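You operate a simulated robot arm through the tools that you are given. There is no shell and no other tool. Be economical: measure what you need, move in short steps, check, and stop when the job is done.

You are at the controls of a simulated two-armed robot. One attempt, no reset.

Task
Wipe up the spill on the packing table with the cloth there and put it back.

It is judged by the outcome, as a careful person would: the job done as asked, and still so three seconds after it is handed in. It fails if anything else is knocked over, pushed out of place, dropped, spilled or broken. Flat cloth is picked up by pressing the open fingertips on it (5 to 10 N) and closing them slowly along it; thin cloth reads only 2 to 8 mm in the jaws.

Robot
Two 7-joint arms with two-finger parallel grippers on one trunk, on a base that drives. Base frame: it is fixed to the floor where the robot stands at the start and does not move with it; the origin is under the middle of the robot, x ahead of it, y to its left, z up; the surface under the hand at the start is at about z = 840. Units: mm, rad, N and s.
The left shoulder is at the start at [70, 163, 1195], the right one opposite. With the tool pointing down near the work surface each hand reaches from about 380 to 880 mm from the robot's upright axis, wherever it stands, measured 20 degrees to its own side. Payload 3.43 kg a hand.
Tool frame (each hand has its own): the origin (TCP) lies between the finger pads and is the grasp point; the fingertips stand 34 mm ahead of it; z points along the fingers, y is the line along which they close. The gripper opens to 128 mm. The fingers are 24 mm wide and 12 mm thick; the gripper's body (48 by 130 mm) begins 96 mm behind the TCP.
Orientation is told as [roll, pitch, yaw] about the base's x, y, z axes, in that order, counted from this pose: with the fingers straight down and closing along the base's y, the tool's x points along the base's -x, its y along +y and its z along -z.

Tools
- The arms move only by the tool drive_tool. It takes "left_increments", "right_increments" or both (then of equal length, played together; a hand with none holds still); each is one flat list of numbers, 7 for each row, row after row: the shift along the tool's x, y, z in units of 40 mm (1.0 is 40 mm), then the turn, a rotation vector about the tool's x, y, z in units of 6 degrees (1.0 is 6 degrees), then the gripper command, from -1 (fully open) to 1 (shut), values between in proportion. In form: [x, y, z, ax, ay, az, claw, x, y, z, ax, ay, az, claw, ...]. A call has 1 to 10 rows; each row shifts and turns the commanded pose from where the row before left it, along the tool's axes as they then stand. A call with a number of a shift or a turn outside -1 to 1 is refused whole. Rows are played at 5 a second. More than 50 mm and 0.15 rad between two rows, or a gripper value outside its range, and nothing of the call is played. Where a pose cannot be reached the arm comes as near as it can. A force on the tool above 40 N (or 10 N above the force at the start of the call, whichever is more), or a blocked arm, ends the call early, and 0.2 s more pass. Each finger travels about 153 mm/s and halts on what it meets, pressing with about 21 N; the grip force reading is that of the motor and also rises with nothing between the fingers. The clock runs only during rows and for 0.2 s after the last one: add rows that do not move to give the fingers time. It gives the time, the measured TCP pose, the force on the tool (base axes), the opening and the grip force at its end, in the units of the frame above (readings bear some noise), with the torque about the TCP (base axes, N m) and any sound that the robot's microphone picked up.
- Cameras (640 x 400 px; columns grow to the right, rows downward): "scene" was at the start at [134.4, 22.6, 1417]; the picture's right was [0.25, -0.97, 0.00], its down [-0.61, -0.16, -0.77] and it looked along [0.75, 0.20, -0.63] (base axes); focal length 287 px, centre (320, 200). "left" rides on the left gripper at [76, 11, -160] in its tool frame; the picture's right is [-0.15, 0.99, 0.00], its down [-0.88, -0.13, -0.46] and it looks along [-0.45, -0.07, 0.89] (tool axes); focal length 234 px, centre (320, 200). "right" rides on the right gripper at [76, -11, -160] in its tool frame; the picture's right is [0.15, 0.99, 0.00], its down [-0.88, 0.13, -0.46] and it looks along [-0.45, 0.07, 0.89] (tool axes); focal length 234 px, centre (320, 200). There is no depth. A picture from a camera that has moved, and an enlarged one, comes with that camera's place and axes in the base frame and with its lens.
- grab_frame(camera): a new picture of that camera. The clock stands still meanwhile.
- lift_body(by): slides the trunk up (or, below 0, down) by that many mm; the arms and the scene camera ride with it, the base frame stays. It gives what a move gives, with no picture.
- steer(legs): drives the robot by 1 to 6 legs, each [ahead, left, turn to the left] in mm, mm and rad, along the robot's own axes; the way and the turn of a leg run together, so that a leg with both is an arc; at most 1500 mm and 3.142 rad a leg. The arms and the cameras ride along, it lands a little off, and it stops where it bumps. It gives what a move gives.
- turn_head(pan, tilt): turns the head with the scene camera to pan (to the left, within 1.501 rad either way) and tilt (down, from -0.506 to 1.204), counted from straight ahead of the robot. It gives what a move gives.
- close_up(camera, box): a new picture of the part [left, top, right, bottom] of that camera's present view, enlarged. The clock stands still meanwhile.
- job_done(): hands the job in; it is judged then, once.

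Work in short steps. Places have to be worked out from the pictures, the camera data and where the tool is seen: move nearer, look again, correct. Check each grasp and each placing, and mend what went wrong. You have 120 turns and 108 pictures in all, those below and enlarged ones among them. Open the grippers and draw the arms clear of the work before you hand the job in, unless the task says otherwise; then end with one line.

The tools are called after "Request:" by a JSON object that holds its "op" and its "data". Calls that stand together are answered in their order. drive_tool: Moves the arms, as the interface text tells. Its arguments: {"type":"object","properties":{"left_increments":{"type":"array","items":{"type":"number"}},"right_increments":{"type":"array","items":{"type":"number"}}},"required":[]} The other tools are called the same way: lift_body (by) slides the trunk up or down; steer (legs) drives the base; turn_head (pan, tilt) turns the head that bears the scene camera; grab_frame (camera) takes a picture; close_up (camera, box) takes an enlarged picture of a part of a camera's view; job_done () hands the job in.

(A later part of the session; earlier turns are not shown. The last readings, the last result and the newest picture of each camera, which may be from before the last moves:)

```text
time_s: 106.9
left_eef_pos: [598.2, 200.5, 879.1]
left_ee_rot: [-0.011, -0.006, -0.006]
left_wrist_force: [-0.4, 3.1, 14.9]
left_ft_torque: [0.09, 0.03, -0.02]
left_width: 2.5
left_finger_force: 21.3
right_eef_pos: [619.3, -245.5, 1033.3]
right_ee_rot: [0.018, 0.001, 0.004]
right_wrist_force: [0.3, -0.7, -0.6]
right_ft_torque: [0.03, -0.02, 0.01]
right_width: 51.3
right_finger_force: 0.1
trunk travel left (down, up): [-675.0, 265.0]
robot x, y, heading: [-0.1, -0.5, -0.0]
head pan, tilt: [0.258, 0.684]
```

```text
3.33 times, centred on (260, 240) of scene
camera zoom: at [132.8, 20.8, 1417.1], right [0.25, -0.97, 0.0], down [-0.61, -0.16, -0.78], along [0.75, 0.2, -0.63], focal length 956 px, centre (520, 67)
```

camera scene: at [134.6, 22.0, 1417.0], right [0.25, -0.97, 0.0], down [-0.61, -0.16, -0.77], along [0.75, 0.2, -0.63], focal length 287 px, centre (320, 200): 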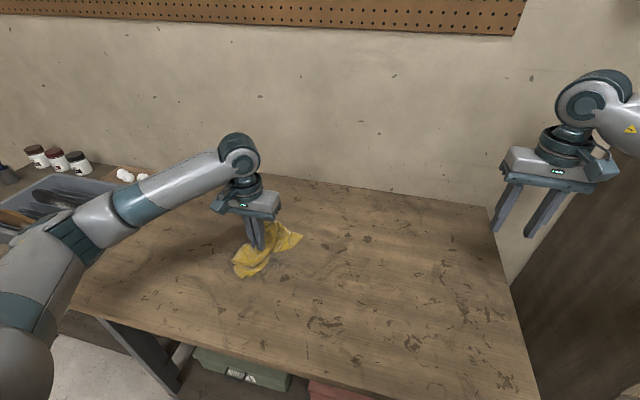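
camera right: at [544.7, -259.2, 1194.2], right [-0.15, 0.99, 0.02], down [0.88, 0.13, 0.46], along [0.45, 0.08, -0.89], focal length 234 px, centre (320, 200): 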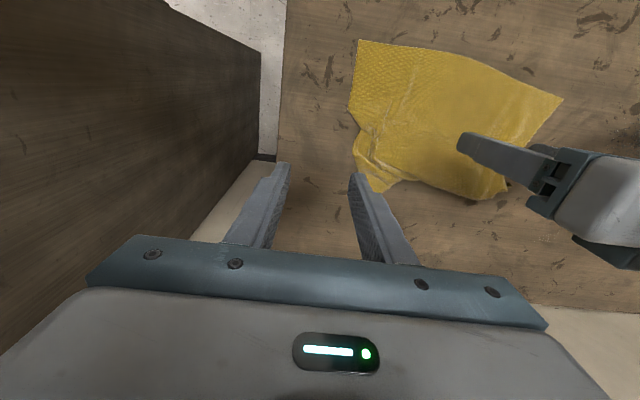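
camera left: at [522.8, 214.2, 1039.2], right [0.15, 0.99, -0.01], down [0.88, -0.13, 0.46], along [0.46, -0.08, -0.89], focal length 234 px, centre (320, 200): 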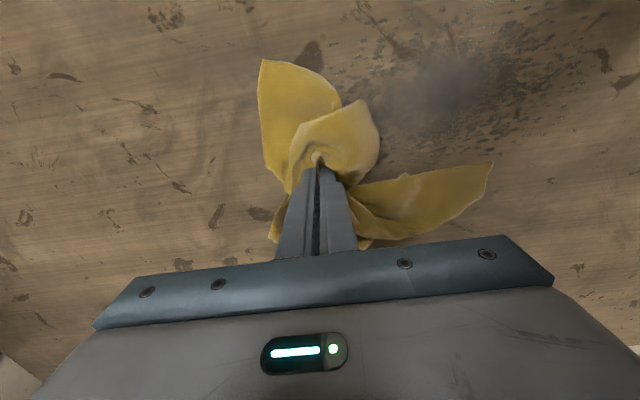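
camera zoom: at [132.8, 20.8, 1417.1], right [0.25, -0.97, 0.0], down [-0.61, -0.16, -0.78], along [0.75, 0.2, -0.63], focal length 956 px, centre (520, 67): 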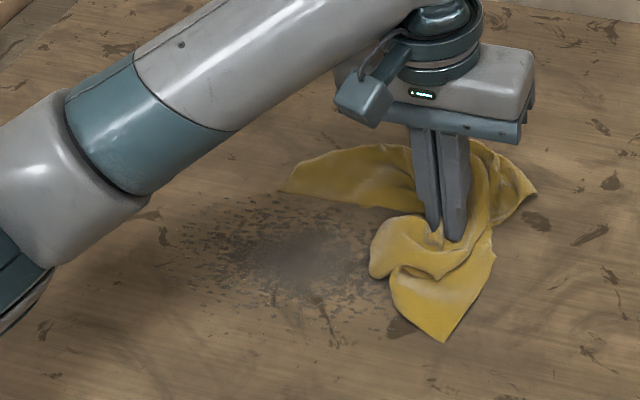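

The droplets are clearly softer than at the same view at t=59, so the wad works. I run a batch of overlapping loops across the whole area.

Request:
{"op": "drive_tool", "data": {"left_increments": [-0.4, 1, 0, 0, 0, 0, 1, 0, 1, 0, 0, 0, 0, 1, 0, 1, 0, 0, 0, 0, 1, 0, 1, 0, 0, 0, 0, 1, 0, 1, 0, 0, 0, 0, 1, 0.6, -1, 0, 0, 0, 0, 1, 0, -1, 0, 0, 0, 0, 1, 0, -1, 0, 0, 0, 0, 1, 0, -1, 0, 0, 0, 0, 1, 0, -1, 0, 0, 0, 0, 1]}}

Request:
{"op": "drive_tool", "data": {"left_increments": [0.4, 1, 0, 0, 0, 0, 1, 0, 1, 0, 0, 0, 0, 1, 0, 1, 0, 0, 0, 0, 1, 0, 1, 0, 0, 0, 0, 1, 0, 1, 0, 0, 0, 0, 1, 0.4, -1, 0, 0, 0, 0, 1, 0, -1, 0, 0, 0, 0, 1, 0, -1, 0, 0, 0, 0, 1, 0, -1, 0, 0, 0, 0, 1, 0, -1, 0, 0, 0, 0, 1]}}

Request:
{"op": "drive_tool", "data": {"left_increments": [0.4, 1, 0, 0, 0, 0, 1, 0, 1, 0, 0, 0, 0, 1, 0, 1, 0, 0, 0, 0, 1, 0, 1, 0, 0, 0, 0, 1, 0, 1, 0, 0, 0, 0, 1, 0.4, -1, 0, 0, 0, 0, 1, 0, -1, 0, 0, 0, 0, 1, 0, -1, 0, 0, 0, 0, 1, 0, -1, 0, 0, 0, 0, 1, 0, -1, 0, 0, 0, 0, 1]}}

Request:
{"op": "drive_tool", "data": {"left_increments": [0.4, 1, 0, 0, 0, 0, 1, 0, 1, 0, 0, 0, 0, 1, 0, 1, 0, 0, 0, 0, 1, 0, 1, 0, 0, 0, 0, 1, 0, 1, 0, 0, 0, 0, 1, 0.4, -1, 0, 0, 0, 0, 1, 0, -1, 0, 0, 0, 0, 1, 0, -1, 0, 0, 0, 0, 1, 0, -1, 0, 0, 0, 0, 1, 0, -1, 0, 0, 0, 0, 1]}}

Request:
{"op": "close_up", "data": {"camera": "scene", "box": [180, 180, 340, 300]}}

Request:
{"op": "grab_frame", "data": {"camera": "left"}}

```text
time_s: 109.1
left_eef_pos: [588.6, 198.4, 880.1]
left_ee_rot: [-0.008, -0.005, -0.006]
left_wrist_force: [-0.4, -0.4, 2.9]
left_ft_torque: [0.01, -0.01, -0.01]
left_width: 2.4
left_finger_force: 20.9
right_eef_pos: [619.3, -245.4, 1033.5]
right_ee_rot: [0.016, 0.001, 0.004]
right_wrist_force: [0.7, 0.7, -0.1]
right_ft_torque: [0.02, -0.04, -0.02]
right_width: 51.2
right_finger_force: 0.0
trunk travel left (down, up): [-675.0, 265.0]
robot x, y, heading: [-1.7, -4.8, -0.001]
head pan, tilt: [0.258, 0.684]
```

```text
time_s: 111.3
left_eef_pos: [555.7, 200.1, 880.2]
left_ee_rot: [-0.008, -0.007, -0.006]
left_wrist_force: [0.0, 4.1, 16.2]
left_ft_torque: [0.12, -0.01, 0.01]
left_width: 2.6
left_finger_force: 21.1
right_eef_pos: [619.9, -244.9, 1033.6]
right_ee_rot: [0.017, 0.002, 0.003]
right_wrist_force: [-0.3, 0.5, 0.3]
right_ft_torque: [0.01, 0.0, 0.02]
right_width: 51.1
right_finger_force: 0.2
trunk travel left (down, up): [-675.0, 265.0]
robot x, y, heading: [1.0, -2.4, -0.001]
head pan, tilt: [0.258, 0.684]
```

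```text
time_s: 113.5
left_eef_pos: [523.8, 198.1, 878.3]
left_ee_rot: [-0.008, -0.007, -0.007]
left_wrist_force: [1.8, 3.5, 14.9]
left_ft_torque: [0.11, -0.02, 0.03]
left_width: 2.3
left_finger_force: 20.9
right_eef_pos: [620.5, -245.4, 1032.9]
right_ee_rot: [0.018, 0.001, 0.004]
right_wrist_force: [-0.2, 0.7, -0.3]
right_ft_torque: [-0.03, -0.02, 0.02]
right_width: 51.1
right_finger_force: 0.1
trunk travel left (down, up): [-675.0, 265.0]
robot x, y, heading: [-1.1, 1.4, 0.002]
head pan, tilt: [0.258, 0.684]
```

```text
time_s: 115.7
left_eef_pos: [492.5, 201.4, 880.1]
left_ee_rot: [-0.01, -0.005, -0.006]
left_wrist_force: [0.6, 0.9, 6.5]
left_ft_torque: [0.02, -0.06, 0.01]
left_width: 2.7
left_finger_force: 20.9
right_eef_pos: [620.7, -244.2, 1033.8]
right_ee_rot: [0.014, 0.001, 0.003]
right_wrist_force: [-0.1, -0.9, -0.5]
right_ft_torque: [-0.02, 0.01, 0.01]
right_width: 51.3
right_finger_force: 0.1
trunk travel left (down, up): [-675.0, 265.0]
robot x, y, heading: [-0.8, -0.7, -0.0]
head pan, tilt: [0.258, 0.684]
```

```text
3.33 times, centred on (260, 240) of scene
camera zoom: at [133.8, 21.5, 1416.9], right [0.25, -0.97, 0.0], down [-0.61, -0.16, -0.77], along [0.75, 0.2, -0.63], focal length 956 px, centre (520, 67)
```

zoom: 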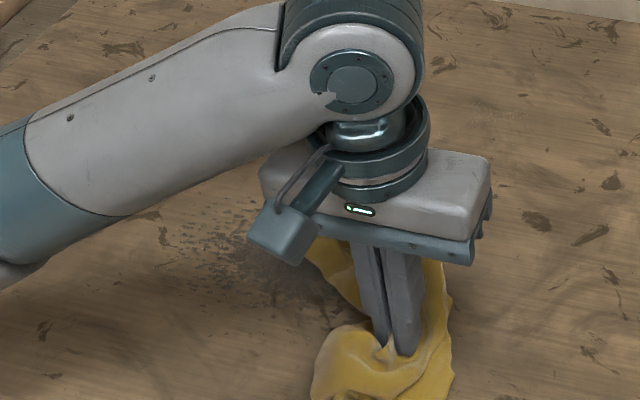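

```text
31 pictures are left
camera left: at [417.5, 215.0, 1039.9], right [0.15, 0.99, -0.01], down [0.88, -0.13, 0.46], along [0.46, -0.08, -0.89], focal length 234 px, centre (320, 200)
```

left: 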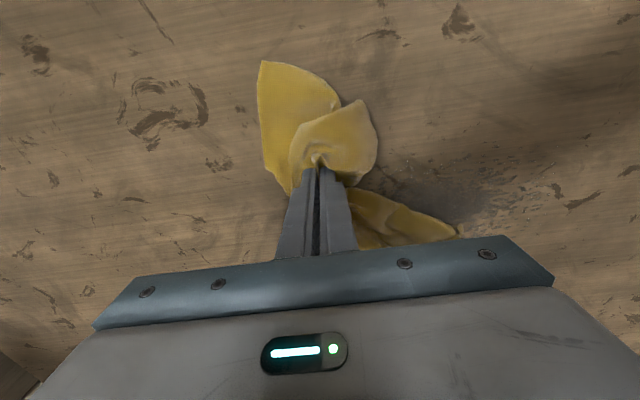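

It is fading steadily now. I run another larger batch sweeping back outward.

Request:
{"op": "drive_tool", "data": {"left_increments": [-0.2, 1, 0.03, 0, 0, 0, 1, 0, 1, 0, 0, 0, 0, 1, 0, 1, 0, 0, 0, 0, 1, 0, 1, 0, 0, 0, 0, 1, 0, 1, 0, 0, 0, 0, 1, -0.4, -1, 0, 0, 0, 0, 1, 0, -1, 0, 0, 0, 0, 1, 0, -1, 0, 0, 0, 0, 1, 0, -1, 0, 0, 0, 0, 1, 0, -1, 0, 0, 0, 0, 1]}}

Request:
{"op": "drive_tool", "data": {"left_increments": [-0.4, 1, 0, 0, 0, 0, 1, 0, 1, 0, 0, 0, 0, 1, 0, 1, 0, 0, 0, 0, 1, 0, 1, 0, 0, 0, 0, 1, 0, 1, 0, 0, 0, 0, 1, -0.3, -1, 0, 0, 0, 0, 1, 0, -1, 0, 0, 0, 0, 1, 0, -1, 0, 0, 0, 0, 1, 0, -1, 0, 0, 0, 0, 1, 0, -1, 0, 0, 0, 0, 1]}}

Request:
{"op": "drive_tool", "data": {"left_increments": [-0.3, 1, 0, 0, 0, 0, 1, 0, 1, 0, 0, 0, 0, 1, 0, 1, 0, 0, 0, 0, 1, 0, 1, 0, 0, 0, 0, 1, 0, 1, 0, 0, 0, 0, 1, -0.3, -1, 0, 0, 0, 0, 1, 0, -1, 0, 0, 0, 0, 1, 0, -1, 0, 0, 0, 0, 1, 0, -1, 0, 0, 0, 0, 1, 0, -1, 0, 0, 0, 0, 1]}}

Request:
{"op": "drive_tool", "data": {"left_increments": [-0.3, 1, 0, 0, 0, 0, 1, 0, 1, 0, 0, 0, 0, 1, 0, 1, 0, 0, 0, 0, 1, 0, 1, 0, 0, 0, 0, 1, 0, 1, 0, 0, 0, 0, 1, -0.3, -1, 0, 0, 0, 0, 1, 0, -1, 0, 0, 0, 0, 1, 0, -1, 0, 0, 0, 0, 1, 0, -1, 0, 0, 0, 0, 1, 0, -1, 0, 0, 0, 0, 1]}}

Request:
{"op": "drive_tool", "data": {"left_increments": [-0.3, 1, 0, 0, 0, 0, 1, 0, 1, 0, 0, 0, 0, 1, 0, 1, 0, 0, 0, 0, 1, 0, 1, 0, 0, 0, 0, 1, 0, 1, 0, 0, 0, 0, 1, -0.3, -1, 0, 0, 0, 0, 1, 0, -1, 0, 0, 0, 0, 1, 0, -1, 0, 0, 0, 0, 1, 0, -1, 0, 0, 0, 0, 1, 0, -1, 0, 0, 0, 0, 1]}}

Request:
{"op": "close_up", "data": {"camera": "scene", "box": [180, 180, 340, 300]}}

Request:
{"op": "grab_frame", "data": {"camera": "left"}}

```text
time_s: 117.9
left_eef_pos: [516.3, 202.1, 879.0]
left_ee_rot: [-0.008, -0.01, -0.006]
left_wrist_force: [-0.9, 6.2, 28.3]
left_ft_torque: [0.16, 0.07, -0.01]
left_width: 2.3
left_finger_force: 20.6
right_eef_pos: [617.8, -246.1, 1035.9]
right_ee_rot: [0.017, 0.002, 0.004]
right_wrist_force: [-0.6, -0.1, 0.2]
right_ft_torque: [-0.01, 0.01, 0.01]
right_width: 51.0
right_finger_force: 0.0
trunk travel left (down, up): [-675.0, 265.0]
robot x, y, heading: [-0.4, -0.0, -0.004]
head pan, tilt: [0.258, 0.684]
```

```text
time_s: 118.6
left_eef_pos: [536.5, 289.2, 878.5]
left_ee_rot: [-0.015, -0.016, -0.009]
left_wrist_force: [-5.5, -0.3, 25.1]
left_ft_torque: [-0.06, 0.29, -0.03]
left_width: 2.4
left_finger_force: 21.2
right_eef_pos: [618.8, -244.6, 1034.4]
right_ee_rot: [0.017, 0.001, 0.002]
right_wrist_force: [0.2, 0.1, 0.6]
right_ft_torque: [-0.08, 0.05, 0.0]
right_width: 51.0
right_finger_force: 0.1
trunk travel left (down, up): [-675.0, 265.0]
robot x, y, heading: [6.1, 1.5, 0.003]
head pan, tilt: [0.258, 0.684]
stopped in row 3 (left hand): the force on the tool passed its limit at 41 N (the readings are from after the stop); the commanded pose is now the measured one
```

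```text
time_s: 120.8
left_eef_pos: [559.5, 288.1, 878.5]
left_ee_rot: [-0.011, -0.012, -0.007]
left_wrist_force: [-0.8, 5.8, 28.2]
left_ft_torque: [0.13, 0.11, -0.01]
left_width: 2.4
left_finger_force: 21.3
right_eef_pos: [619.3, -246.7, 1034.4]
right_ee_rot: [0.018, 0.002, 0.001]
right_wrist_force: [-0.1, 0.1, 0.2]
right_ft_torque: [0.0, 0.01, 0.0]
right_width: 51.2
right_finger_force: 0.0
trunk travel left (down, up): [-675.0, 265.0]
robot x, y, heading: [-1.6, 0.8, 0.0]
head pan, tilt: [0.258, 0.684]
```

```text
time_s: 121.8
left_eef_pos: [575.1, 447.1, 878.9]
left_ee_rot: [-0.016, -0.019, -0.007]
left_wrist_force: [-7.0, -1.2, 25.2]
left_ft_torque: [-0.08, 0.26, -0.01]
left_width: 2.6
left_finger_force: 20.8
right_eef_pos: [619.9, -245.1, 1034.3]
right_ee_rot: [0.017, 0.001, 0.003]
right_wrist_force: [-0.5, 0.8, 0.3]
right_ft_torque: [0.01, 0.01, 0.01]
right_width: 51.3
right_finger_force: 0.1
trunk travel left (down, up): [-675.0, 265.0]
robot x, y, heading: [-0.1, -0.5, -0.002]
head pan, tilt: [0.258, 0.684]
stopped in row 5 (left hand): the force on the tool passed its limit at 41 N (the readings are from after the stop); the commanded pose is now the measured one
```

```text
time_s: 122.9
left_eef_pos: [590.0, 618.9, 879.1]
left_ee_rot: [-0.016, -0.024, -0.009]
left_wrist_force: [-5.2, -2.1, 24.3]
left_ft_torque: [-0.18, 0.28, 0.0]
left_width: 2.5
left_finger_force: 20.8
right_eef_pos: [618.5, -246.5, 1032.8]
right_ee_rot: [0.017, 0.003, 0.006]
right_wrist_force: [0.3, 0.3, 0.7]
right_ft_torque: [-0.05, 0.03, 0.03]
right_width: 51.3
right_finger_force: 0.1
trunk travel left (down, up): [-675.0, 265.0]
robot x, y, heading: [0.9, -3.5, 0.002]
head pan, tilt: [0.258, 0.684]
stopped in row 5 (left hand): the force on the tool passed its limit at 42 N (the readings are from after the stop); the commanded pose is now the measured one
```

```text
3.33 times, centred on (260, 240) of scene
camera zoom: at [132.4, 19.8, 1417.1], right [0.25, -0.97, 0.0], down [-0.61, -0.16, -0.78], along [0.75, 0.2, -0.63], focal length 956 px, centre (520, 67)
```

zoom: 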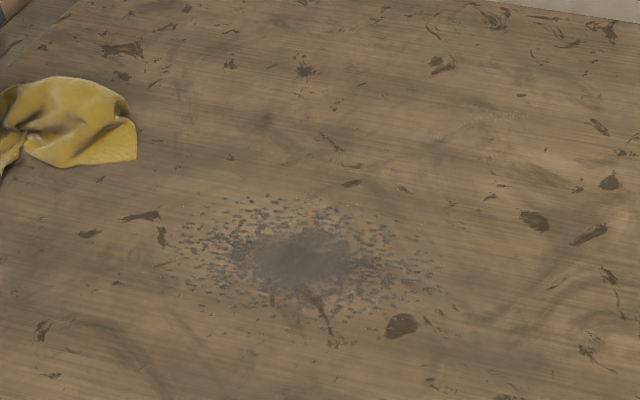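

```text
29 pictures are left
camera left: at [511.7, 633.6, 1037.5], right [0.15, 0.99, -0.01], down [0.87, -0.13, 0.48], along [0.47, -0.08, -0.88], focal length 234 px, centre (320, 200)
```

left: 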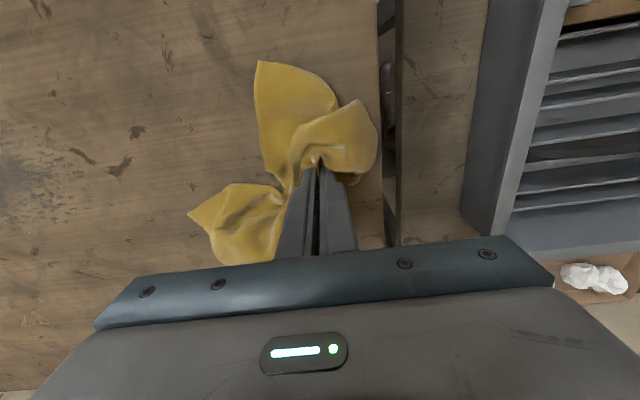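

Warning noted: the force stops in the chained calls let the hand drift to y≈619, near the table's left edge. Nothing was touched, and I won't chain strokes under load again. Before continuing I zoom tightly on the spill in this unshadowed view.

Request:
{"op": "close_up", "data": {"camera": "scene", "box": [220, 220, 300, 280]}}

```text
6.67 times, centred on (260, 250) of scene
camera zoom: at [132.4, 19.8, 1417.1], right [0.25, -0.97, 0.0], down [-0.61, -0.16, -0.78], along [0.75, 0.2, -0.63], focal length 1912 px, centre (720, -133)
```

zoom: 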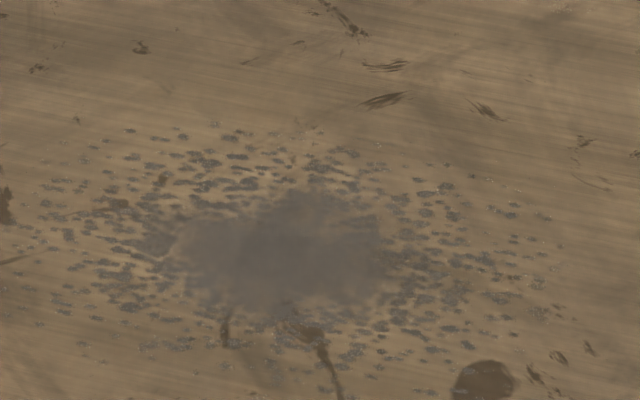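

This zoom is my new reference. Next is a controlled test with slower rubbing (50 mm/s, about 10 N), in case speed matters. First I go back over the core, lightly lifted.

Request:
{"op": "drive_tool", "data": {"left_increments": [0.1, -0.5, -0.3, 0.15, 0.2, 0, 1, 0.15, -0.9, 0, 0, 0, 0, 1, 0.15, -0.9, 0, 0, 0, 0, 1, 0.15, -0.9, 0, 0, 0, 0, 1, 0.15, -0.9, 0, 0, 0, 0, 1, 0.15, -0.9, 0, 0, 0, 0, 1, 0.05, -0.9, 0, 0, 0, 0, 1, 0, 0, 0.2, 0, 0, 0, 1, 0, 0, 0.05, 0, 0, 0, 1, 0, 0, 0, 0, 0, 0, 1]}}

```text
time_s: 125.1
left_eef_pos: [552.3, 384.1, 882.2]
left_ee_rot: [-0.029, 0.004, -0.008]
left_wrist_force: [-0.1, 0.5, 0.8]
left_ft_torque: [0.0, 0.0, -0.01]
left_width: 2.4
left_finger_force: 20.6
right_eef_pos: [619.8, -245.2, 1033.1]
right_ee_rot: [0.016, 0.003, 0.002]
right_wrist_force: [0.1, 0.4, 0.3]
right_ft_torque: [0.01, -0.03, -0.02]
right_width: 51.0
right_finger_force: 0.0
trunk travel left (down, up): [-675.0, 265.0]
robot x, y, heading: [2.0, -4.2, -0.004]
head pan, tilt: [0.258, 0.684]
```

I press to about 10 N and rub slowly right, then back left.

Request:
{"op": "drive_tool", "data": {"left_increments": [0, -0.3, 0.08, 0, 0, 0, 1, 0, -0.35, 0, 0, 0, 0, 1, 0, -0.35, 0, 0, 0, 0, 1, 0, -0.35, 0, 0, 0, 0, 1, 0, -0.35, 0, 0, 0, 0, 1, 0, -0.35, 0, 0, 0, 0, 1, 0, -0.35, 0, 0, 0, 0, 1, 0, -0.35, 0, 0, 0, 0, 1, 0, -0.35, 0, 0, 0, 0, 1, 0, -0.35, 0, 0, 0, 0, 1]}}

Request:
{"op": "drive_tool", "data": {"left_increments": [0.3, 0.3, 0, 0, 0, 0, 1, 0, 0.35, 0, 0, 0, 0, 1, 0, 0.35, 0, 0, 0, 0, 1, 0, 0.35, 0, 0, 0, 0, 1, 0, 0.35, 0, 0, 0, 0, 1, 0, 0.35, 0, 0, 0, 0, 1, 0, 0.35, 0, 0, 0, 0, 1, 0, 0.35, 0, 0, 0, 0, 1, 0, 0.35, 0, 0, 0, 0, 1, 0, 0.35, 0, 0, 0, 0, 1]}}

Request:
{"op": "drive_tool", "data": {"left_increments": [0, 0.6, -0.3, 0, 0, 0, 1, 0, 0.9, 0, 0, 0, 0, 1, 0, 0.9, 0, 0, 0, 0, 1, 0, 0.9, 0, 0, 0, 0, 1, 0, 0.9, 0, 0, 0, 0, 1]}}

Request:
{"op": "close_up", "data": {"camera": "scene", "box": [220, 220, 300, 280]}}

```text
time_s: 127.3
left_eef_pos: [549.9, 245.9, 883.8]
left_ee_rot: [-0.03, 0.003, -0.008]
left_wrist_force: [0.9, -0.4, 0.1]
left_ft_torque: [0.04, -0.04, 0.03]
left_width: 2.4
left_finger_force: 20.7
right_eef_pos: [620.6, -246.2, 1033.6]
right_ee_rot: [0.014, 0.003, 0.002]
right_wrist_force: [-0.8, 0.7, -0.2]
right_ft_torque: [0.0, -0.06, 0.0]
right_width: 51.3
right_finger_force: 0.1
trunk travel left (down, up): [-675.0, 265.0]
robot x, y, heading: [-0.7, 0.3, -0.002]
head pan, tilt: [0.258, 0.684]
```

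```text
time_s: 129.5
left_eef_pos: [539.9, 384.1, 879.8]
left_ee_rot: [-0.031, 0.004, -0.01]
left_wrist_force: [0.3, -0.6, 2.1]
left_ft_torque: [-0.04, 0.0, -0.02]
left_width: 2.7
left_finger_force: 21.2
right_eef_pos: [619.1, -245.4, 1034.6]
right_ee_rot: [0.016, 0.002, 0.002]
right_wrist_force: [-0.2, -0.5, 1.1]
right_ft_torque: [0.05, -0.02, 0.0]
right_width: 51.2
right_finger_force: 0.0
trunk travel left (down, up): [-675.0, 265.0]
robot x, y, heading: [2.4, 0.6, -0.002]
head pan, tilt: [0.258, 0.684]
```

```text
time_s: 130.7
left_eef_pos: [541.0, 552.7, 887.6]
left_ee_rot: [-0.03, 0.002, -0.01]
left_wrist_force: [0.1, -0.1, 0.7]
left_ft_torque: [-0.02, 0.01, -0.01]
left_width: 2.3
left_finger_force: 20.9
right_eef_pos: [619.9, -244.8, 1033.0]
right_ee_rot: [0.016, -0.001, 0.001]
right_wrist_force: [1.1, -0.7, 0.6]
right_ft_torque: [-0.01, 0.01, 0.0]
right_width: 51.3
right_finger_force: 0.0
trunk travel left (down, up): [-675.0, 265.0]
robot x, y, heading: [-0.4, -1.5, -0.001]
head pan, tilt: [0.258, 0.684]
```

```text
6.67 times, centred on (260, 250) of scene
camera zoom: at [134.1, 22.2, 1417.0], right [0.25, -0.97, 0.0], down [-0.61, -0.16, -0.77], along [0.75, 0.19, -0.63], focal length 1912 px, centre (720, -133)
```

zoom: 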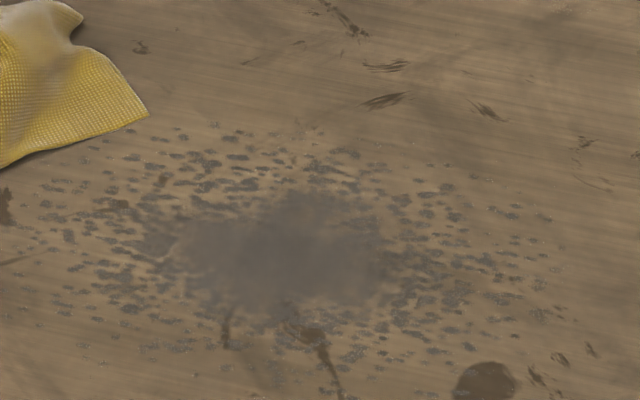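

Still no visible change. Earlier frames showed faint white glints around (700, 200), beyond the dark patch, and there may be clear liquid there. I zoom in on that area.

Request:
{"op": "close_up", "data": {"camera": "scene", "box": [270, 190, 350, 250]}}

Request:
{"op": "close_up", "data": {"camera": "scene", "box": [280, 180, 500, 320]}}

```text
6.67 times, centred on (310, 220) of scene
camera zoom: at [134.1, 22.2, 1417.0], right [0.25, -0.97, 0.0], down [-0.61, -0.16, -0.77], along [0.75, 0.19, -0.63], focal length 1912 px, centre (387, 67)
```

zoom: 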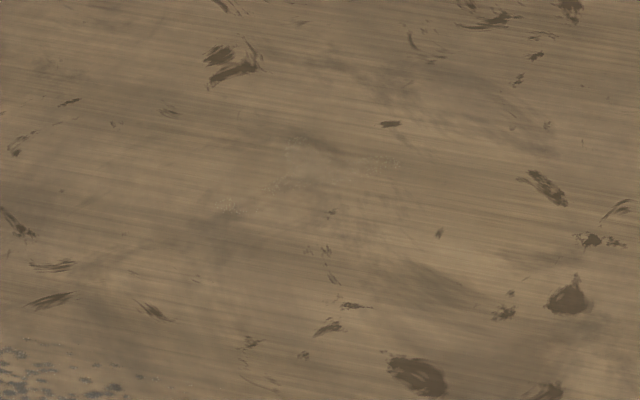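

```text
2.86 times, centred on (390, 250) of scene
camera zoom: at [134.1, 22.2, 1417.0], right [0.25, -0.97, 0.0], down [-0.61, -0.16, -0.77], along [0.75, 0.19, -0.63], focal length 820 px, centre (120, 57)
```

zoom: 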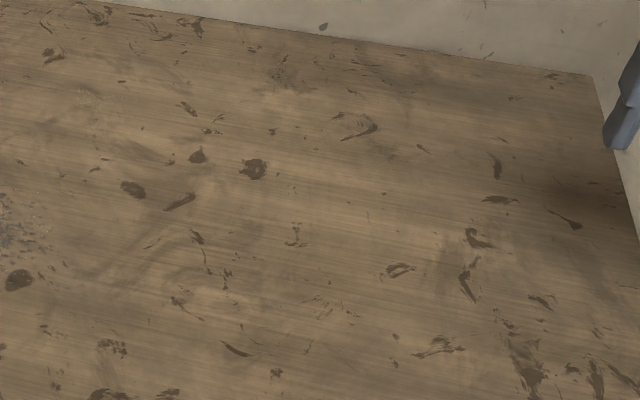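

Faint specks are just visible around (700, 200), where the t=0 view showed a pale smear. I lift the cloth and bring the left camera over that area for a close look.

Request:
{"op": "drive_tool", "data": {"left_increments": [0, 0, -1, 0, 0, 0, 1, 0, 0, -1, 0, 0, 0, 1, -0.5, -0.9, -0.3, 0, 0, 0, 1, -0.5, -0.9, -0.3, 0, 0, 0, 1, -0.5, -0.9, -0.3, 0, 0, 0, 1, -0.6, -0.9, -0.2, 0, 0, 0, 1, -0.6, -0.9, 0, 0, 0, 0, 1, -0.6, -0.9, 0, 0, 0, 0, 1, -0.6, -0.9, 0, 0, 0, 0, 1, -0.6, -0.9, 0, 0, 0, 0, 1]}}

Request:
{"op": "grab_frame", "data": {"camera": "left"}}

```text
time_s: 132.9
left_eef_pos: [718.7, 267.9, 1019.6]
left_ee_rot: [-0.028, 0.005, -0.007]
left_wrist_force: [0.3, -0.4, -0.6]
left_ft_torque: [-0.02, 0.04, 0.0]
left_width: 2.1
left_finger_force: 21.3
right_eef_pos: [620.1, -245.3, 1033.1]
right_ee_rot: [0.016, 0.004, 0.004]
right_wrist_force: [-0.5, 0.5, 0.5]
right_ft_torque: [0.01, 0.0, -0.01]
right_width: 51.5
right_finger_force: 0.1
trunk travel left (down, up): [-675.0, 265.0]
robot x, y, heading: [-2.3, 0.0, -0.002]
head pan, tilt: [0.258, 0.684]
```

```text
24 pictures are left
camera left: at [645.2, 285.4, 1180.6], right [0.15, 0.99, -0.03], down [0.88, -0.12, 0.46], along [0.45, -0.1, -0.89], focal length 234 px, centre (320, 200)
```

left: 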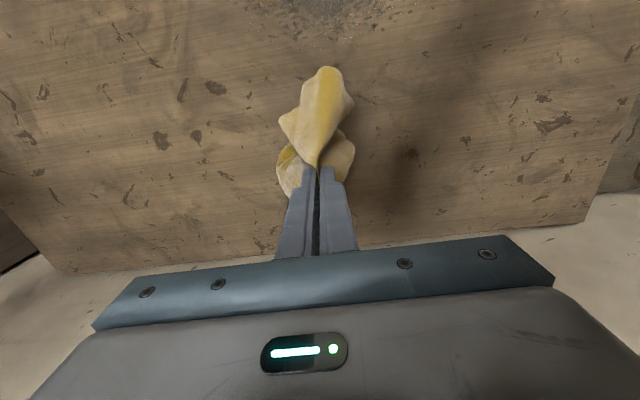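

The cloth now shows grey-brown soiled areas, so it is picking something up. I zoom in to confirm.

Request:
{"op": "close_up", "data": {"camera": "left", "box": [220, 0, 420, 200]}}

```text
2.00 times, centred on (320, 100) of left
camera zoom: at [645.2, 285.4, 1180.6], right [0.15, 0.99, -0.03], down [0.88, -0.12, 0.46], along [0.45, -0.1, -0.89], focal length 468 px, centre (320, 400)
```

zoom: 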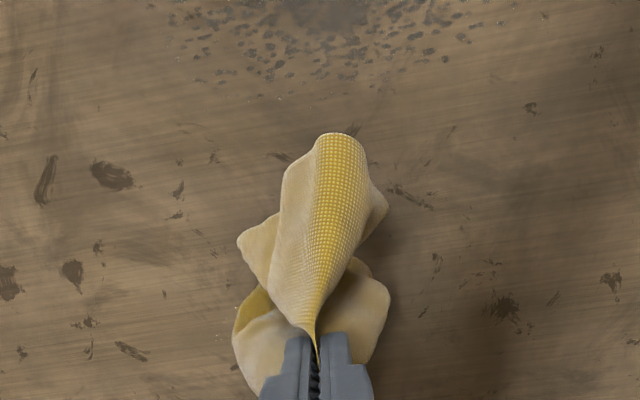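

The pale areas are only sheen, and the only real spill is the dark patch. I return to it with the wad and check the pressure before a long set of gentle strokes.

Request:
{"op": "drive_tool", "data": {"left_increments": [0.6, -0.4, 0.5, 0, 0, 0, 1, 0.6, -0.4, 0.5, 0, 0, 0, 1, 0.6, -0.4, 0.5, 0, 0, 0, 1, 0.6, -0.4, 0.5, 0, 0, 0, 1, 0.3, -0.1, 0.5, 0, 0, 0, 1, 0, 0, 0.5, 0, 0, 0, 1, 0, 0, 0.3, 0, 0, 0, 1, 0, 0, 0.1, 0, 0, 0, 1, 0, 0, 0.1, 0, 0, 0, 1, 0, 0, 0, 0, 0, 0, 1]}}

```text
time_s: 135.1
left_eef_pos: [610.1, 195.8, 880.9]
left_ee_rot: [-0.029, 0.002, -0.009]
left_wrist_force: [0.0, 0.5, 3.0]
left_ft_torque: [0.05, 0.01, 0.03]
left_width: 2.3
left_finger_force: 21.0
right_eef_pos: [621.1, -246.4, 1033.5]
right_ee_rot: [0.014, 0.003, 0.002]
right_wrist_force: [-1.1, 0.3, -0.3]
right_ft_torque: [-0.02, -0.01, 0.03]
right_width: 51.1
right_finger_force: 0.1
trunk travel left (down, up): [-675.0, 265.0]
robot x, y, heading: [-0.1, -0.6, -0.002]
head pan, tilt: [0.258, 0.684]
```

Pressing about 2 mm deeper, I run four closed loops sweeping nearer, with light enough force to avoid stops.

Request:
{"op": "drive_tool", "data": {"left_increments": [0.2, 1, 0.05, 0, 0, 0, 1, 0, 1, 0, 0, 0, 0, 1, 0, 1, 0, 0, 0, 0, 1, 0, 1, 0, 0, 0, 0, 1, 0, 1, 0, 0, 0, 0, 1, 0.3, -1, 0, 0, 0, 0, 1, 0, -1, 0, 0, 0, 0, 1, 0, -1, 0, 0, 0, 0, 1, 0, -1, 0, 0, 0, 0, 1, 0, -1, 0, 0, 0, 0, 1]}}

Request:
{"op": "drive_tool", "data": {"left_increments": [0.3, 1, 0, 0, 0, 0, 1, 0, 1, 0, 0, 0, 0, 1, 0, 1, 0, 0, 0, 0, 1, 0, 1, 0, 0, 0, 0, 1, 0, 1, 0, 0, 0, 0, 1, 0.3, -1, 0, 0, 0, 0, 1, 0, -1, 0, 0, 0, 0, 1, 0, -1, 0, 0, 0, 0, 1, 0, -1, 0, 0, 0, 0, 1, 0, -1, 0, 0, 0, 0, 1]}}

Request:
{"op": "drive_tool", "data": {"left_increments": [0.3, 1, 0, 0, 0, 0, 1, 0, 1, 0, 0, 0, 0, 1, 0, 1, 0, 0, 0, 0, 1, 0, 1, 0, 0, 0, 0, 1, 0, 1, 0, 0, 0, 0, 1, 0.3, -1, 0, 0, 0, 0, 1, 0, -1, 0, 0, 0, 0, 1, 0, -1, 0, 0, 0, 0, 1, 0, -1, 0, 0, 0, 0, 1, 0, -1, 0, 0, 0, 0, 1]}}

Request:
{"op": "drive_tool", "data": {"left_increments": [0.3, 1, 0, 0, 0, 0, 1, 0, 1, 0, 0, 0, 0, 1, 0, 1, 0, 0, 0, 0, 1, 0, 1, 0, 0, 0, 0, 1, 0, 1, 0, 0, 0, 0, 1, 0.3, -1, 0, 0, 0, 0, 1, 0, -1, 0, 0, 0, 0, 1, 0, -1, 0, 0, 0, 0, 1, 0, -1, 0, 0, 0, 0, 1, 0, -1, 0, 0, 0, 0, 1]}}

```text
time_s: 137.3
left_eef_pos: [586.3, 193.7, 878.4]
left_ee_rot: [-0.029, 0.005, -0.011]
left_wrist_force: [-0.5, 1.1, 4.6]
left_ft_torque: [0.07, -0.04, 0.02]
left_width: 2.2
left_finger_force: 20.8
right_eef_pos: [619.1, -246.2, 1033.8]
right_ee_rot: [0.014, -0.001, 0.003]
right_wrist_force: [0.2, 0.3, 0.3]
right_ft_torque: [-0.02, 0.0, 0.01]
right_width: 51.0
right_finger_force: 0.1
trunk travel left (down, up): [-675.0, 265.0]
robot x, y, heading: [1.8, 2.9, -0.0]
head pan, tilt: [0.258, 0.684]
```

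```text
time_s: 139.5
left_eef_pos: [566.0, 195.8, 878.8]
left_ee_rot: [-0.03, 0.004, -0.009]
left_wrist_force: [-0.3, 0.8, 8.0]
left_ft_torque: [0.11, -0.06, 0.0]
left_width: 2.4
left_finger_force: 21.5
right_eef_pos: [619.6, -246.2, 1034.1]
right_ee_rot: [0.016, 0.002, 0.004]
right_wrist_force: [0.5, 1.3, 0.3]
right_ft_torque: [0.0, 0.0, 0.01]
right_width: 51.3
right_finger_force: 0.1
trunk travel left (down, up): [-675.0, 265.0]
robot x, y, heading: [-2.1, -0.0, -0.006]
head pan, tilt: [0.258, 0.684]
```

```text
time_s: 141.7
left_eef_pos: [539.8, 195.5, 878.3]
left_ee_rot: [-0.03, 0.006, -0.011]
left_wrist_force: [0.6, 0.6, 2.5]
left_ft_torque: [0.03, 0.01, 0.02]
left_width: 2.1
left_finger_force: 20.9
right_eef_pos: [620.0, -245.4, 1032.3]
right_ee_rot: [0.015, 0.001, 0.002]
right_wrist_force: [0.2, -0.2, -0.5]
right_ft_torque: [0.0, 0.0, -0.02]
right_width: 51.1
right_finger_force: 0.1
trunk travel left (down, up): [-675.0, 265.0]
robot x, y, heading: [-1.6, -2.0, -0.002]
head pan, tilt: [0.258, 0.684]
```

```text
time_s: 143.9
left_eef_pos: [517.1, 194.1, 878.8]
left_ee_rot: [-0.031, 0.005, -0.011]
left_wrist_force: [-0.1, 0.9, 1.4]
left_ft_torque: [0.02, -0.01, 0.02]
left_width: 2.4
left_finger_force: 20.9
right_eef_pos: [619.8, -245.7, 1032.6]
right_ee_rot: [0.015, 0.004, 0.004]
right_wrist_force: [-0.4, 0.5, -0.8]
right_ft_torque: [0.0, 0.0, 0.0]
right_width: 51.1
right_finger_force: 0.0
trunk travel left (down, up): [-675.0, 265.0]
robot x, y, heading: [0.2, -2.4, -0.002]
head pan, tilt: [0.258, 0.684]
```

Stable at 1–8 N. I sweep back out with 1 mm more press, then lift away to the left for the reference view.

Request:
{"op": "drive_tool", "data": {"left_increments": [0.3, 1, 0.025, 0, 0, 0, 1, 0, 1, 0, 0, 0, 0, 1, 0, 1, 0, 0, 0, 0, 1, 0, 1, 0, 0, 0, 0, 1, 0, 1, 0, 0, 0, 0, 1, -0.5, -1, 0, 0, 0, 0, 1, 0, -1, 0, 0, 0, 0, 1, 0, -1, 0, 0, 0, 0, 1, 0, -1, 0, 0, 0, 0, 1, 0, -1, 0, 0, 0, 0, 1]}}

Request:
{"op": "drive_tool", "data": {"left_increments": [-0.4, 1, 0, 0, 0, 0, 1, 0, 1, 0, 0, 0, 0, 1, 0, 1, 0, 0, 0, 0, 1, 0, 1, 0, 0, 0, 0, 1, 0, 1, 0, 0, 0, 0, 1, -0.3, -1, 0, 0, 0, 0, 1, 0, -1, 0, 0, 0, 0, 1, 0, -1, 0, 0, 0, 0, 1, 0, -1, 0, 0, 0, 0, 1, 0, -1, 0, 0, 0, 0, 1]}}

Request:
{"op": "drive_tool", "data": {"left_increments": [-0.3, 1, 0, 0, 0, 0, 1, 0, 1, 0, 0, 0, 0, 1, 0, 1, 0, 0, 0, 0, 1, 0, 1, 0, 0, 0, 0, 1, 0, 1, 0, 0, 0, 0, 1, 0, 0, -0.4, 0, 0, 0, 1, 0, 1, 0, 0, 0, 0, 1, 0, 1, 0, 0, 0, 0, 1, 0, 1, 0, 0, 0, 0, 1, 0, 1, 0, 0, 0, 0, 1]}}

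Request:
{"op": "close_up", "data": {"camera": "scene", "box": [220, 220, 300, 280]}}

```text
time_s: 146.1
left_eef_pos: [524.6, 195.2, 877.4]
left_ee_rot: [-0.028, 0.004, -0.009]
left_wrist_force: [1.2, 1.5, 15.1]
left_ft_torque: [0.17, -0.13, 0.03]
left_width: 2.4
left_finger_force: 20.9
right_eef_pos: [619.9, -245.8, 1034.1]
right_ee_rot: [0.018, 0.002, 0.002]
right_wrist_force: [0.0, -0.2, 0.7]
right_ft_torque: [0.0, 0.06, 0.0]
right_width: 50.8
right_finger_force: 0.1
trunk travel left (down, up): [-675.0, 265.0]
robot x, y, heading: [0.6, -2.6, 0.0]
head pan, tilt: [0.258, 0.684]
```

```text
time_s: 147.2
left_eef_pos: [544.8, 358.8, 878.3]
left_ee_rot: [-0.032, -0.007, -0.011]
left_wrist_force: [-6.9, -0.9, 26.8]
left_ft_torque: [0.18, 0.13, 0.04]
left_width: 2.4
left_finger_force: 20.3
right_eef_pos: [618.2, -245.1, 1034.9]
right_ee_rot: [0.015, 0.003, 0.003]
right_wrist_force: [0.8, 0.7, -0.9]
right_ft_torque: [-0.03, 0.01, -0.03]
right_width: 51.2
right_finger_force: 0.0
trunk travel left (down, up): [-675.0, 265.0]
robot x, y, heading: [0.4, -0.4, -0.006]
head pan, tilt: [0.258, 0.684]
stopped in row 5 (left hand): the force on the tool passed its limit at 42 N (the readings are from after the stop); the commanded pose is now the measured one
```

```text
time_s: 147.9
left_eef_pos: [558.1, 448.9, 877.9]
left_ee_rot: [-0.035, -0.013, -0.009]
left_wrist_force: [-6.0, -1.1, 24.6]
left_ft_torque: [0.14, 0.07, 0.04]
left_width: 2.3
left_finger_force: 21.0
right_eef_pos: [618.8, -247.0, 1034.0]
right_ee_rot: [0.015, 0.001, 0.003]
right_wrist_force: [0.0, -0.9, -0.9]
right_ft_torque: [0.01, 0.04, 0.01]
right_width: 51.2
right_finger_force: 0.0
trunk travel left (down, up): [-675.0, 265.0]
robot x, y, heading: [-4.9, -1.9, -0.002]
head pan, tilt: [0.258, 0.684]
stopped in row 3 (left hand): the force on the tool passed its limit at 42 N (the readings are from after the stop); the commanded pose is now the measured one
```

```text
6.67 times, centred on (260, 250) of scene
camera zoom: at [132.4, 20.9, 1417.0], right [0.25, -0.97, 0.0], down [-0.61, -0.16, -0.78], along [0.75, 0.19, -0.63], focal length 1912 px, centre (720, -133)
```

zoom: 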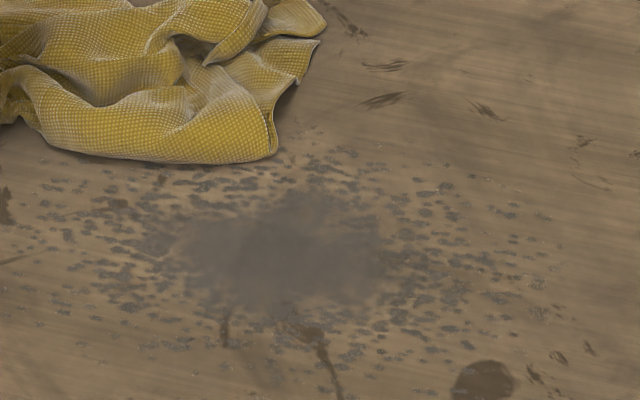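

There seems to be a slight overall fade per set. I try firmer, short oscillating rubs right on the core, which stay bounded even if a stop occurs.

Request:
{"op": "drive_tool", "data": {"left_increments": [0, -1, -0.02, 0, 0.1, 0, 1, 0, -1, 0, 0, 0.1, 0, 1, 0, -1, 0, 0, 0, 0, 1, 0, -1, 0, 0, 0, 0, 1, 0, -1, 0, 0, 0, 0, 1, 0, 1, 0, 0, 0, 0, 1, 0, 1, 0, 0, 0, 0, 1, 0.3, -1, 0, 0, 0, 0, 1, 0, -1, 0, 0, 0, 0, 1, 0, 1, 0, 0, 0, 0, 1]}}

Request:
{"op": "drive_tool", "data": {"left_increments": [0, 1, 0.02, 0, 0, 0, 1, 0, 1, 0, 0, 0, 0, 1, 0.3, -1, 0, 0, 0, 0, 1, 0, -1, 0, 0, 0, 0, 1, 0, -1, 0, 0, 0, 0, 1, 0, 1, 0, 0, 0, 0, 1, 0, 1, 0, 0, 0, 0, 1, 0.3, -1, 0, 0, 0, 0, 1, 0, -1, 0, 0, 0, 0, 1, 0, 1, 0, 0, 0, 0, 1]}}

Request:
{"op": "drive_tool", "data": {"left_increments": [0, 1, 0.02, 0, 0, 0, 1, 0, 1, 0, 0, 0, 0, 1, -0.3, -1, 0, 0, 0, 0, 1, 0, -1, 0, 0, 0, 0, 1, 0, -1, 0, 0, 0, 0, 1, 0, 1, 0, 0, 0, 0, 1, 0, 1, 0, 0, 0, 0, 1, -0.3, -1, 0, 0, 0, 0, 1, 0, -1, 0, 0, 0, 0, 1, 0, 1, 0, 0, 0, 0, 1]}}

Request:
{"op": "drive_tool", "data": {"left_increments": [0, 1, 0, 0, 0, 0, 1, 0, 1, 0, 0, 0, 0, 1, -0.3, -1, 0, 0, 0, 0, 1, 0, -1, 0, 0, 0, 0, 1, 0, -1, 0, 0, 0, 0, 1, 0, 1, 0, 0, 0, 0, 1, 0, 1, 0, 0, 0, 0, 1, -0.3, -1, 0, 0, 0, 0, 1, 0, -1, 0, 0, 0, 0, 1, 0, 1, 0, 0, 0, 0, 1]}}

```text
time_s: 150.1
left_eef_pos: [548.2, 289.8, 883.0]
left_ee_rot: [-0.035, 0.013, -0.011]
left_wrist_force: [-0.5, 0.4, 0.6]
left_ft_torque: [-0.01, 0.01, 0.01]
left_width: 2.3
left_finger_force: 21.1
right_eef_pos: [621.1, -245.1, 1034.3]
right_ee_rot: [0.011, 0.004, 0.003]
right_wrist_force: [0.2, 0.6, 0.2]
right_ft_torque: [-0.01, 0.0, 0.01]
right_width: 51.1
right_finger_force: 0.0
trunk travel left (down, up): [-675.0, 265.0]
robot x, y, heading: [-0.6, -1.8, -0.006]
head pan, tilt: [0.258, 0.684]
```

```text
time_s: 152.3
left_eef_pos: [521.8, 290.8, 880.5]
left_ee_rot: [-0.036, 0.016, -0.012]
left_wrist_force: [-0.6, 0.5, 0.5]
left_ft_torque: [0.02, 0.04, 0.01]
left_width: 2.8
left_finger_force: 21.3
right_eef_pos: [619.7, -244.8, 1034.9]
right_ee_rot: [0.014, 0.004, 0.001]
right_wrist_force: [0.2, 1.0, 0.2]
right_ft_torque: [0.01, 0.02, 0.03]
right_width: 51.3
right_finger_force: 0.1
trunk travel left (down, up): [-675.0, 265.0]
robot x, y, heading: [2.1, 1.1, -0.008]
head pan, tilt: [0.258, 0.684]
```

```text
time_s: 154.5
left_eef_pos: [545.7, 290.0, 878.1]
left_ee_rot: [-0.037, 0.015, -0.012]
left_wrist_force: [-1.1, 0.4, 4.2]
left_ft_torque: [-0.01, 0.05, 0.03]
left_width: 2.4
left_finger_force: 21.2
right_eef_pos: [620.2, -245.8, 1034.1]
right_ee_rot: [0.016, 0.003, 0.002]
right_wrist_force: [0.9, -0.1, 0.3]
right_ft_torque: [-0.02, -0.03, 0.01]
right_width: 51.1
right_finger_force: 0.1
trunk travel left (down, up): [-675.0, 265.0]
robot x, y, heading: [-0.5, -2.0, -0.001]
head pan, tilt: [0.258, 0.684]
```

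```text
time_s: 156.7
left_eef_pos: [568.5, 289.9, 877.4]
left_ee_rot: [-0.037, 0.012, -0.014]
left_wrist_force: [-1.0, -0.4, 8.8]
left_ft_torque: [-0.01, -0.01, 0.02]
left_width: 2.2
left_finger_force: 20.9
right_eef_pos: [618.5, -246.1, 1034.9]
right_ee_rot: [0.015, 0.003, 0.002]
right_wrist_force: [-0.2, 0.9, -0.2]
right_ft_torque: [-0.02, 0.02, -0.02]
right_width: 51.6
right_finger_force: 0.0
trunk travel left (down, up): [-675.0, 265.0]
robot x, y, heading: [-1.8, 1.7, -0.001]
head pan, tilt: [0.258, 0.684]
```

The pressure is still only about 9 N. I push 2 mm deeper and repeat the oscillations over the core.

Request:
{"op": "drive_tool", "data": {"left_increments": [0, 1, 0.05, 0, 0, 0, 1, 0, 1, 0, 0, 0, 0, 1, 0.3, -1, 0, 0, 0, 0, 1, 0, -1, 0, 0, 0, 0, 1, 0, -1, 0, 0, 0, 0, 1, 0, 1, 0, 0, 0, 0, 1, 0, 1, 0, 0, 0, 0, 1, 0.3, -1, 0, 0, 0, 0, 1, 0, -1, 0, 0, 0, 0, 1, 0, 1, 0, 0, 0, 0, 1]}}

Request:
{"op": "drive_tool", "data": {"left_increments": [0, 1, 0, 0, 0, 0, 1, 0, 1, 0, 0, 0, 0, 1, 0.3, -1, 0, 0, 0, 0, 1, 0, -1, 0, 0, 0, 0, 1, 0, -1, 0, 0, 0, 0, 1, 0, 1, 0, 0, 0, 0, 1, 0, 1, 0, 0, 0, 0, 1, 0.3, -1, 0, 0, 0, 0, 1, 0, -1, 0, 0, 0, 0, 1, 0, 1, 0, 0, 0, 0, 1]}}

Request:
{"op": "drive_tool", "data": {"left_increments": [0, 1, 0, 0, 0, 0, 1, 0, 1, 0, 0, 0, 0, 1, 0.3, -1, 0, 0, 0, 0, 1, 0, -1, 0, 0, 0, 0, 1, 0, -1, 0, 0, 0, 0, 1, 0, 1, 0, 0, 0, 0, 1, 0, 1, 0, 0, 0, 0, 1, -0.5, -1, 0, 0, 0, 0, 1, 0, -1, 0, 0, 0, 0, 1, 0, 1, 0, 0, 0, 0, 1]}}

Request:
{"op": "drive_tool", "data": {"left_increments": [0, 1, 0, 0, 0, 0, 1, 0, 1, 0, 0, 0, 0, 1, -0.5, -1, 0, 0, 0, 0, 1, 0, -1, 0, 0, 0, 0, 1, 0, -1, 0, 0, 0, 0, 1, 0, 1, 0, 0, 0, 0, 1, 0, 1, 0, 0, 0, 0, 1, -0.5, -1, 0, 0, 0, 0, 1, 0, -1, 0, 0, 0, 0, 1, 0, 1, 0, 0, 0, 0, 1]}}

Request:
{"op": "drive_tool", "data": {"left_increments": [0, 0.5, -0.4, 0, 0, 0, 1, 0, 1, 0, 0, 0, 0, 1, 0, 1, 0, 0, 0, 0, 1, 0, 1, 0, 0, 0, 0, 1, 0, 1, 0, 0, 0, 0, 1, 0, 1, 0, 0, 0, 0, 1, 0, 0.8, 0, 0, 0, 0, 1]}}

Request:
{"op": "close_up", "data": {"camera": "scene", "box": [220, 220, 300, 280]}}

```text
time_s: 158.9
left_eef_pos: [543.0, 290.0, 877.8]
left_ee_rot: [-0.034, 0.014, -0.014]
left_wrist_force: [-1.3, -3.3, 17.3]
left_ft_torque: [0.02, -0.06, 0.02]
left_width: 2.6
left_finger_force: 21.4
right_eef_pos: [618.2, -247.6, 1034.3]
right_ee_rot: [0.016, 0.002, 0.002]
right_wrist_force: [0.1, -0.1, 0.1]
right_ft_torque: [0.0, -0.01, -0.02]
right_width: 51.3
right_finger_force: 0.2
trunk travel left (down, up): [-675.0, 265.0]
robot x, y, heading: [1.4, -5.2, -0.003]
head pan, tilt: [0.258, 0.684]
```

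```text
time_s: 161.1
left_eef_pos: [520.7, 289.9, 878.6]
left_ee_rot: [-0.035, 0.013, -0.015]
left_wrist_force: [-1.2, -0.6, 7.5]
left_ft_torque: [0.01, 0.01, 0.02]
left_width: 2.4
left_finger_force: 20.9
right_eef_pos: [618.4, -246.3, 1033.2]
right_ee_rot: [0.016, 0.002, 0.002]
right_wrist_force: [-0.4, 0.6, 0.1]
right_ft_torque: [-0.01, 0.01, 0.01]
right_width: 51.1
right_finger_force: 0.1
trunk travel left (down, up): [-675.0, 265.0]
robot x, y, heading: [1.5, -3.9, -0.005]
head pan, tilt: [0.258, 0.684]
```

```text
time_s: 163.3
left_eef_pos: [530.7, 288.1, 878.8]
left_ee_rot: [-0.036, 0.009, -0.014]
left_wrist_force: [-2.4, -4.7, 21.3]
left_ft_torque: [-0.08, -0.03, -0.03]
left_width: 2.5
left_finger_force: 21.1
right_eef_pos: [617.9, -248.3, 1035.5]
right_ee_rot: [0.017, -0.001, 0.001]
right_wrist_force: [-0.2, -0.3, 0.0]
right_ft_torque: [-0.03, -0.01, 0.03]
right_width: 51.2
right_finger_force: 0.1
trunk travel left (down, up): [-675.0, 265.0]
robot x, y, heading: [0.1, -1.4, -0.006]
head pan, tilt: [0.258, 0.684]
```

```text
time_s: 165.5
left_eef_pos: [570.5, 288.1, 877.1]
left_ee_rot: [-0.035, 0.01, -0.013]
left_wrist_force: [-0.2, -3.0, 21.9]
left_ft_torque: [-0.02, -0.09, -0.01]
left_width: 2.0
left_finger_force: 21.6
right_eef_pos: [619.1, -247.0, 1034.7]
right_ee_rot: [0.016, -0.001, -0.001]
right_wrist_force: [0.3, -0.3, 0.0]
right_ft_torque: [-0.04, -0.02, 0.02]
right_width: 51.0
right_finger_force: 0.1
trunk travel left (down, up): [-675.0, 265.0]
robot x, y, heading: [1.8, -1.3, -0.004]
head pan, tilt: [0.258, 0.684]
```

```text
time_s: 167.1
left_eef_pos: [573.7, 543.9, 884.0]
left_ee_rot: [-0.034, 0.014, -0.015]
left_wrist_force: [-0.2, -0.8, 1.0]
left_ft_torque: [0.0, -0.04, -0.02]
left_width: 2.2
left_finger_force: 21.0
right_eef_pos: [618.7, -245.9, 1034.0]
right_ee_rot: [0.016, 0.004, 0.002]
right_wrist_force: [-0.7, 0.0, 0.2]
right_ft_torque: [-0.05, -0.04, 0.01]
right_width: 51.0
right_finger_force: 0.1
trunk travel left (down, up): [-675.0, 265.0]
robot x, y, heading: [-1.1, 1.6, -0.006]
head pan, tilt: [0.258, 0.684]
```

```text
6.67 times, centred on (260, 250) of scene
camera zoom: at [134.3, 21.4, 1417.0], right [0.25, -0.97, 0.0], down [-0.61, -0.16, -0.77], along [0.75, 0.19, -0.63], focal length 1912 px, centre (720, -133)
```

zoom: 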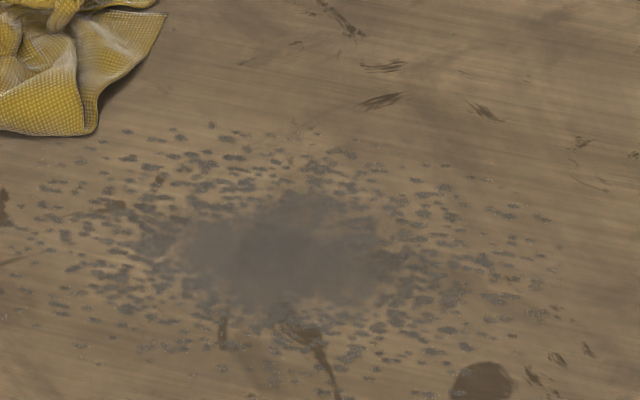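

Still no visible change from fast rubbing. What I haven't really tried is slow strokes under firm pressure, since the earlier slow ones had almost no force. I set up at (555, 385) with a checked force.

Request:
{"op": "drive_tool", "data": {"left_increments": [0.1, -0.8, 0, 0.3, 0, 0, 1, 0.1, -0.8, 0, 0, 0, 0, 1, 0.1, -0.8, 0, 0, 0, 0, 1, 0.1, -0.8, 0, 0, 0, 0, 1, 0.1, -0.8, 0, 0, 0, 0, 1, 0, 0, 0.3, 0, 0, 0, 1, 0, 0, 0.1, 0, 0, 0, 1, 0, 0, 0.02, 0, 0, 0, 1, 0, 0, 0, 0, 0, 0, 1]}}

```text
time_s: 169.1
left_eef_pos: [551.2, 380.1, 878.4]
left_ee_rot: [-0.066, 0.013, -0.013]
left_wrist_force: [0.6, 0.3, 4.4]
left_ft_torque: [0.05, 0.01, 0.0]
left_width: 2.3
left_finger_force: 20.9
right_eef_pos: [619.4, -245.9, 1033.1]
right_ee_rot: [0.015, 0.004, 0.002]
right_wrist_force: [0.8, 0.0, -0.9]
right_ft_torque: [0.02, -0.01, -0.02]
right_width: 51.3
right_finger_force: 0.0
trunk travel left (down, up): [-675.0, 265.0]
robot x, y, heading: [0.5, -2.0, -0.003]
head pan, tilt: [0.258, 0.684]
```

I fix the slight roll, press to about 12 N, and stroke slowly right at 50 mm/s.

Request:
{"op": "drive_tool", "data": {"left_increments": [0, 0, 0.04, -0.6, 0, 0, 1, 0, -0.25, 0.01, 0, 0, 0, 1, 0, -0.25, 0, 0, 0, 0, 1, 0, -0.25, 0, 0, 0, 0, 1, 0, -0.25, 0, 0, 0, 0, 1, 0, -0.25, 0, 0, 0, 0, 1, 0, -0.25, 0, 0, 0, 0, 1, 0, -0.25, 0, 0, 0, 0, 1, 0, -0.25, 0, 0, 0, 0, 1, 0, -0.25, 0, 0, 0, 0, 1]}}

Request:
{"op": "drive_tool", "data": {"left_increments": [0, -0.25, 0.0, 0, 0, 0, 1, 0, -0.25, 0.0, 0, 0, 0, 1, 0, -0.25, 0, 0, 0, 0, 1, 0, -0.25, 0, 0, 0, 0, 1, 0, -0.25, 0, 0, 0, 0, 1, 0, -0.25, 0, 0, 0, 0, 1, 0, -0.25, 0, 0, 0, 0, 1, 0, -0.25, 0, 0, 0, 0, 1, 0, -0.25, 0, 0, 0, 0, 1, 0, -0.25, 0, 0, 0, 0, 1]}}

Request:
{"op": "grab_frame", "data": {"camera": "left"}}

```text
time_s: 171.3
left_eef_pos: [548.9, 290.0, 876.7]
left_ee_rot: [-0.002, 0.012, -0.012]
left_wrist_force: [0.2, 6.8, 26.2]
left_ft_torque: [0.41, 0.06, -0.02]
left_width: 2.1
left_finger_force: 21.3
right_eef_pos: [618.6, -246.7, 1033.6]
right_ee_rot: [0.018, 0.004, 0.003]
right_wrist_force: [0.0, 0.1, 0.6]
right_ft_torque: [-0.01, 0.0, 0.01]
right_width: 51.0
right_finger_force: 0.0
trunk travel left (down, up): [-675.0, 265.0]
robot x, y, heading: [2.3, -3.1, -0.005]
head pan, tilt: [0.258, 0.684]
```

```text
time_s: 173.5
left_eef_pos: [548.2, 188.6, 875.9]
left_ee_rot: [-0.003, 0.013, -0.013]
left_wrist_force: [-1.3, 4.2, 20.0]
left_ft_torque: [0.27, 0.11, -0.01]
left_width: 2.4
left_finger_force: 20.9
right_eef_pos: [618.1, -246.2, 1035.0]
right_ee_rot: [0.015, 0.002, 0.002]
right_wrist_force: [-1.0, -0.1, -0.3]
right_ft_torque: [0.01, -0.01, 0.01]
right_width: 51.0
right_finger_force: 0.1
trunk travel left (down, up): [-675.0, 265.0]
robot x, y, heading: [1.7, -0.8, -0.01]
head pan, tilt: [0.258, 0.684]
```

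```text
20 pictures are left
camera left: at [475.1, 201.6, 1038.7], right [0.16, 0.99, 0.0], down [0.88, -0.14, 0.44], along [0.44, -0.07, -0.9], focal length 234 px, centre (320, 200)
```

left: 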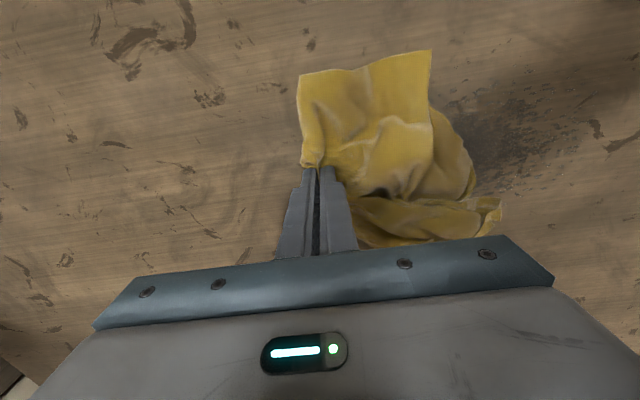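

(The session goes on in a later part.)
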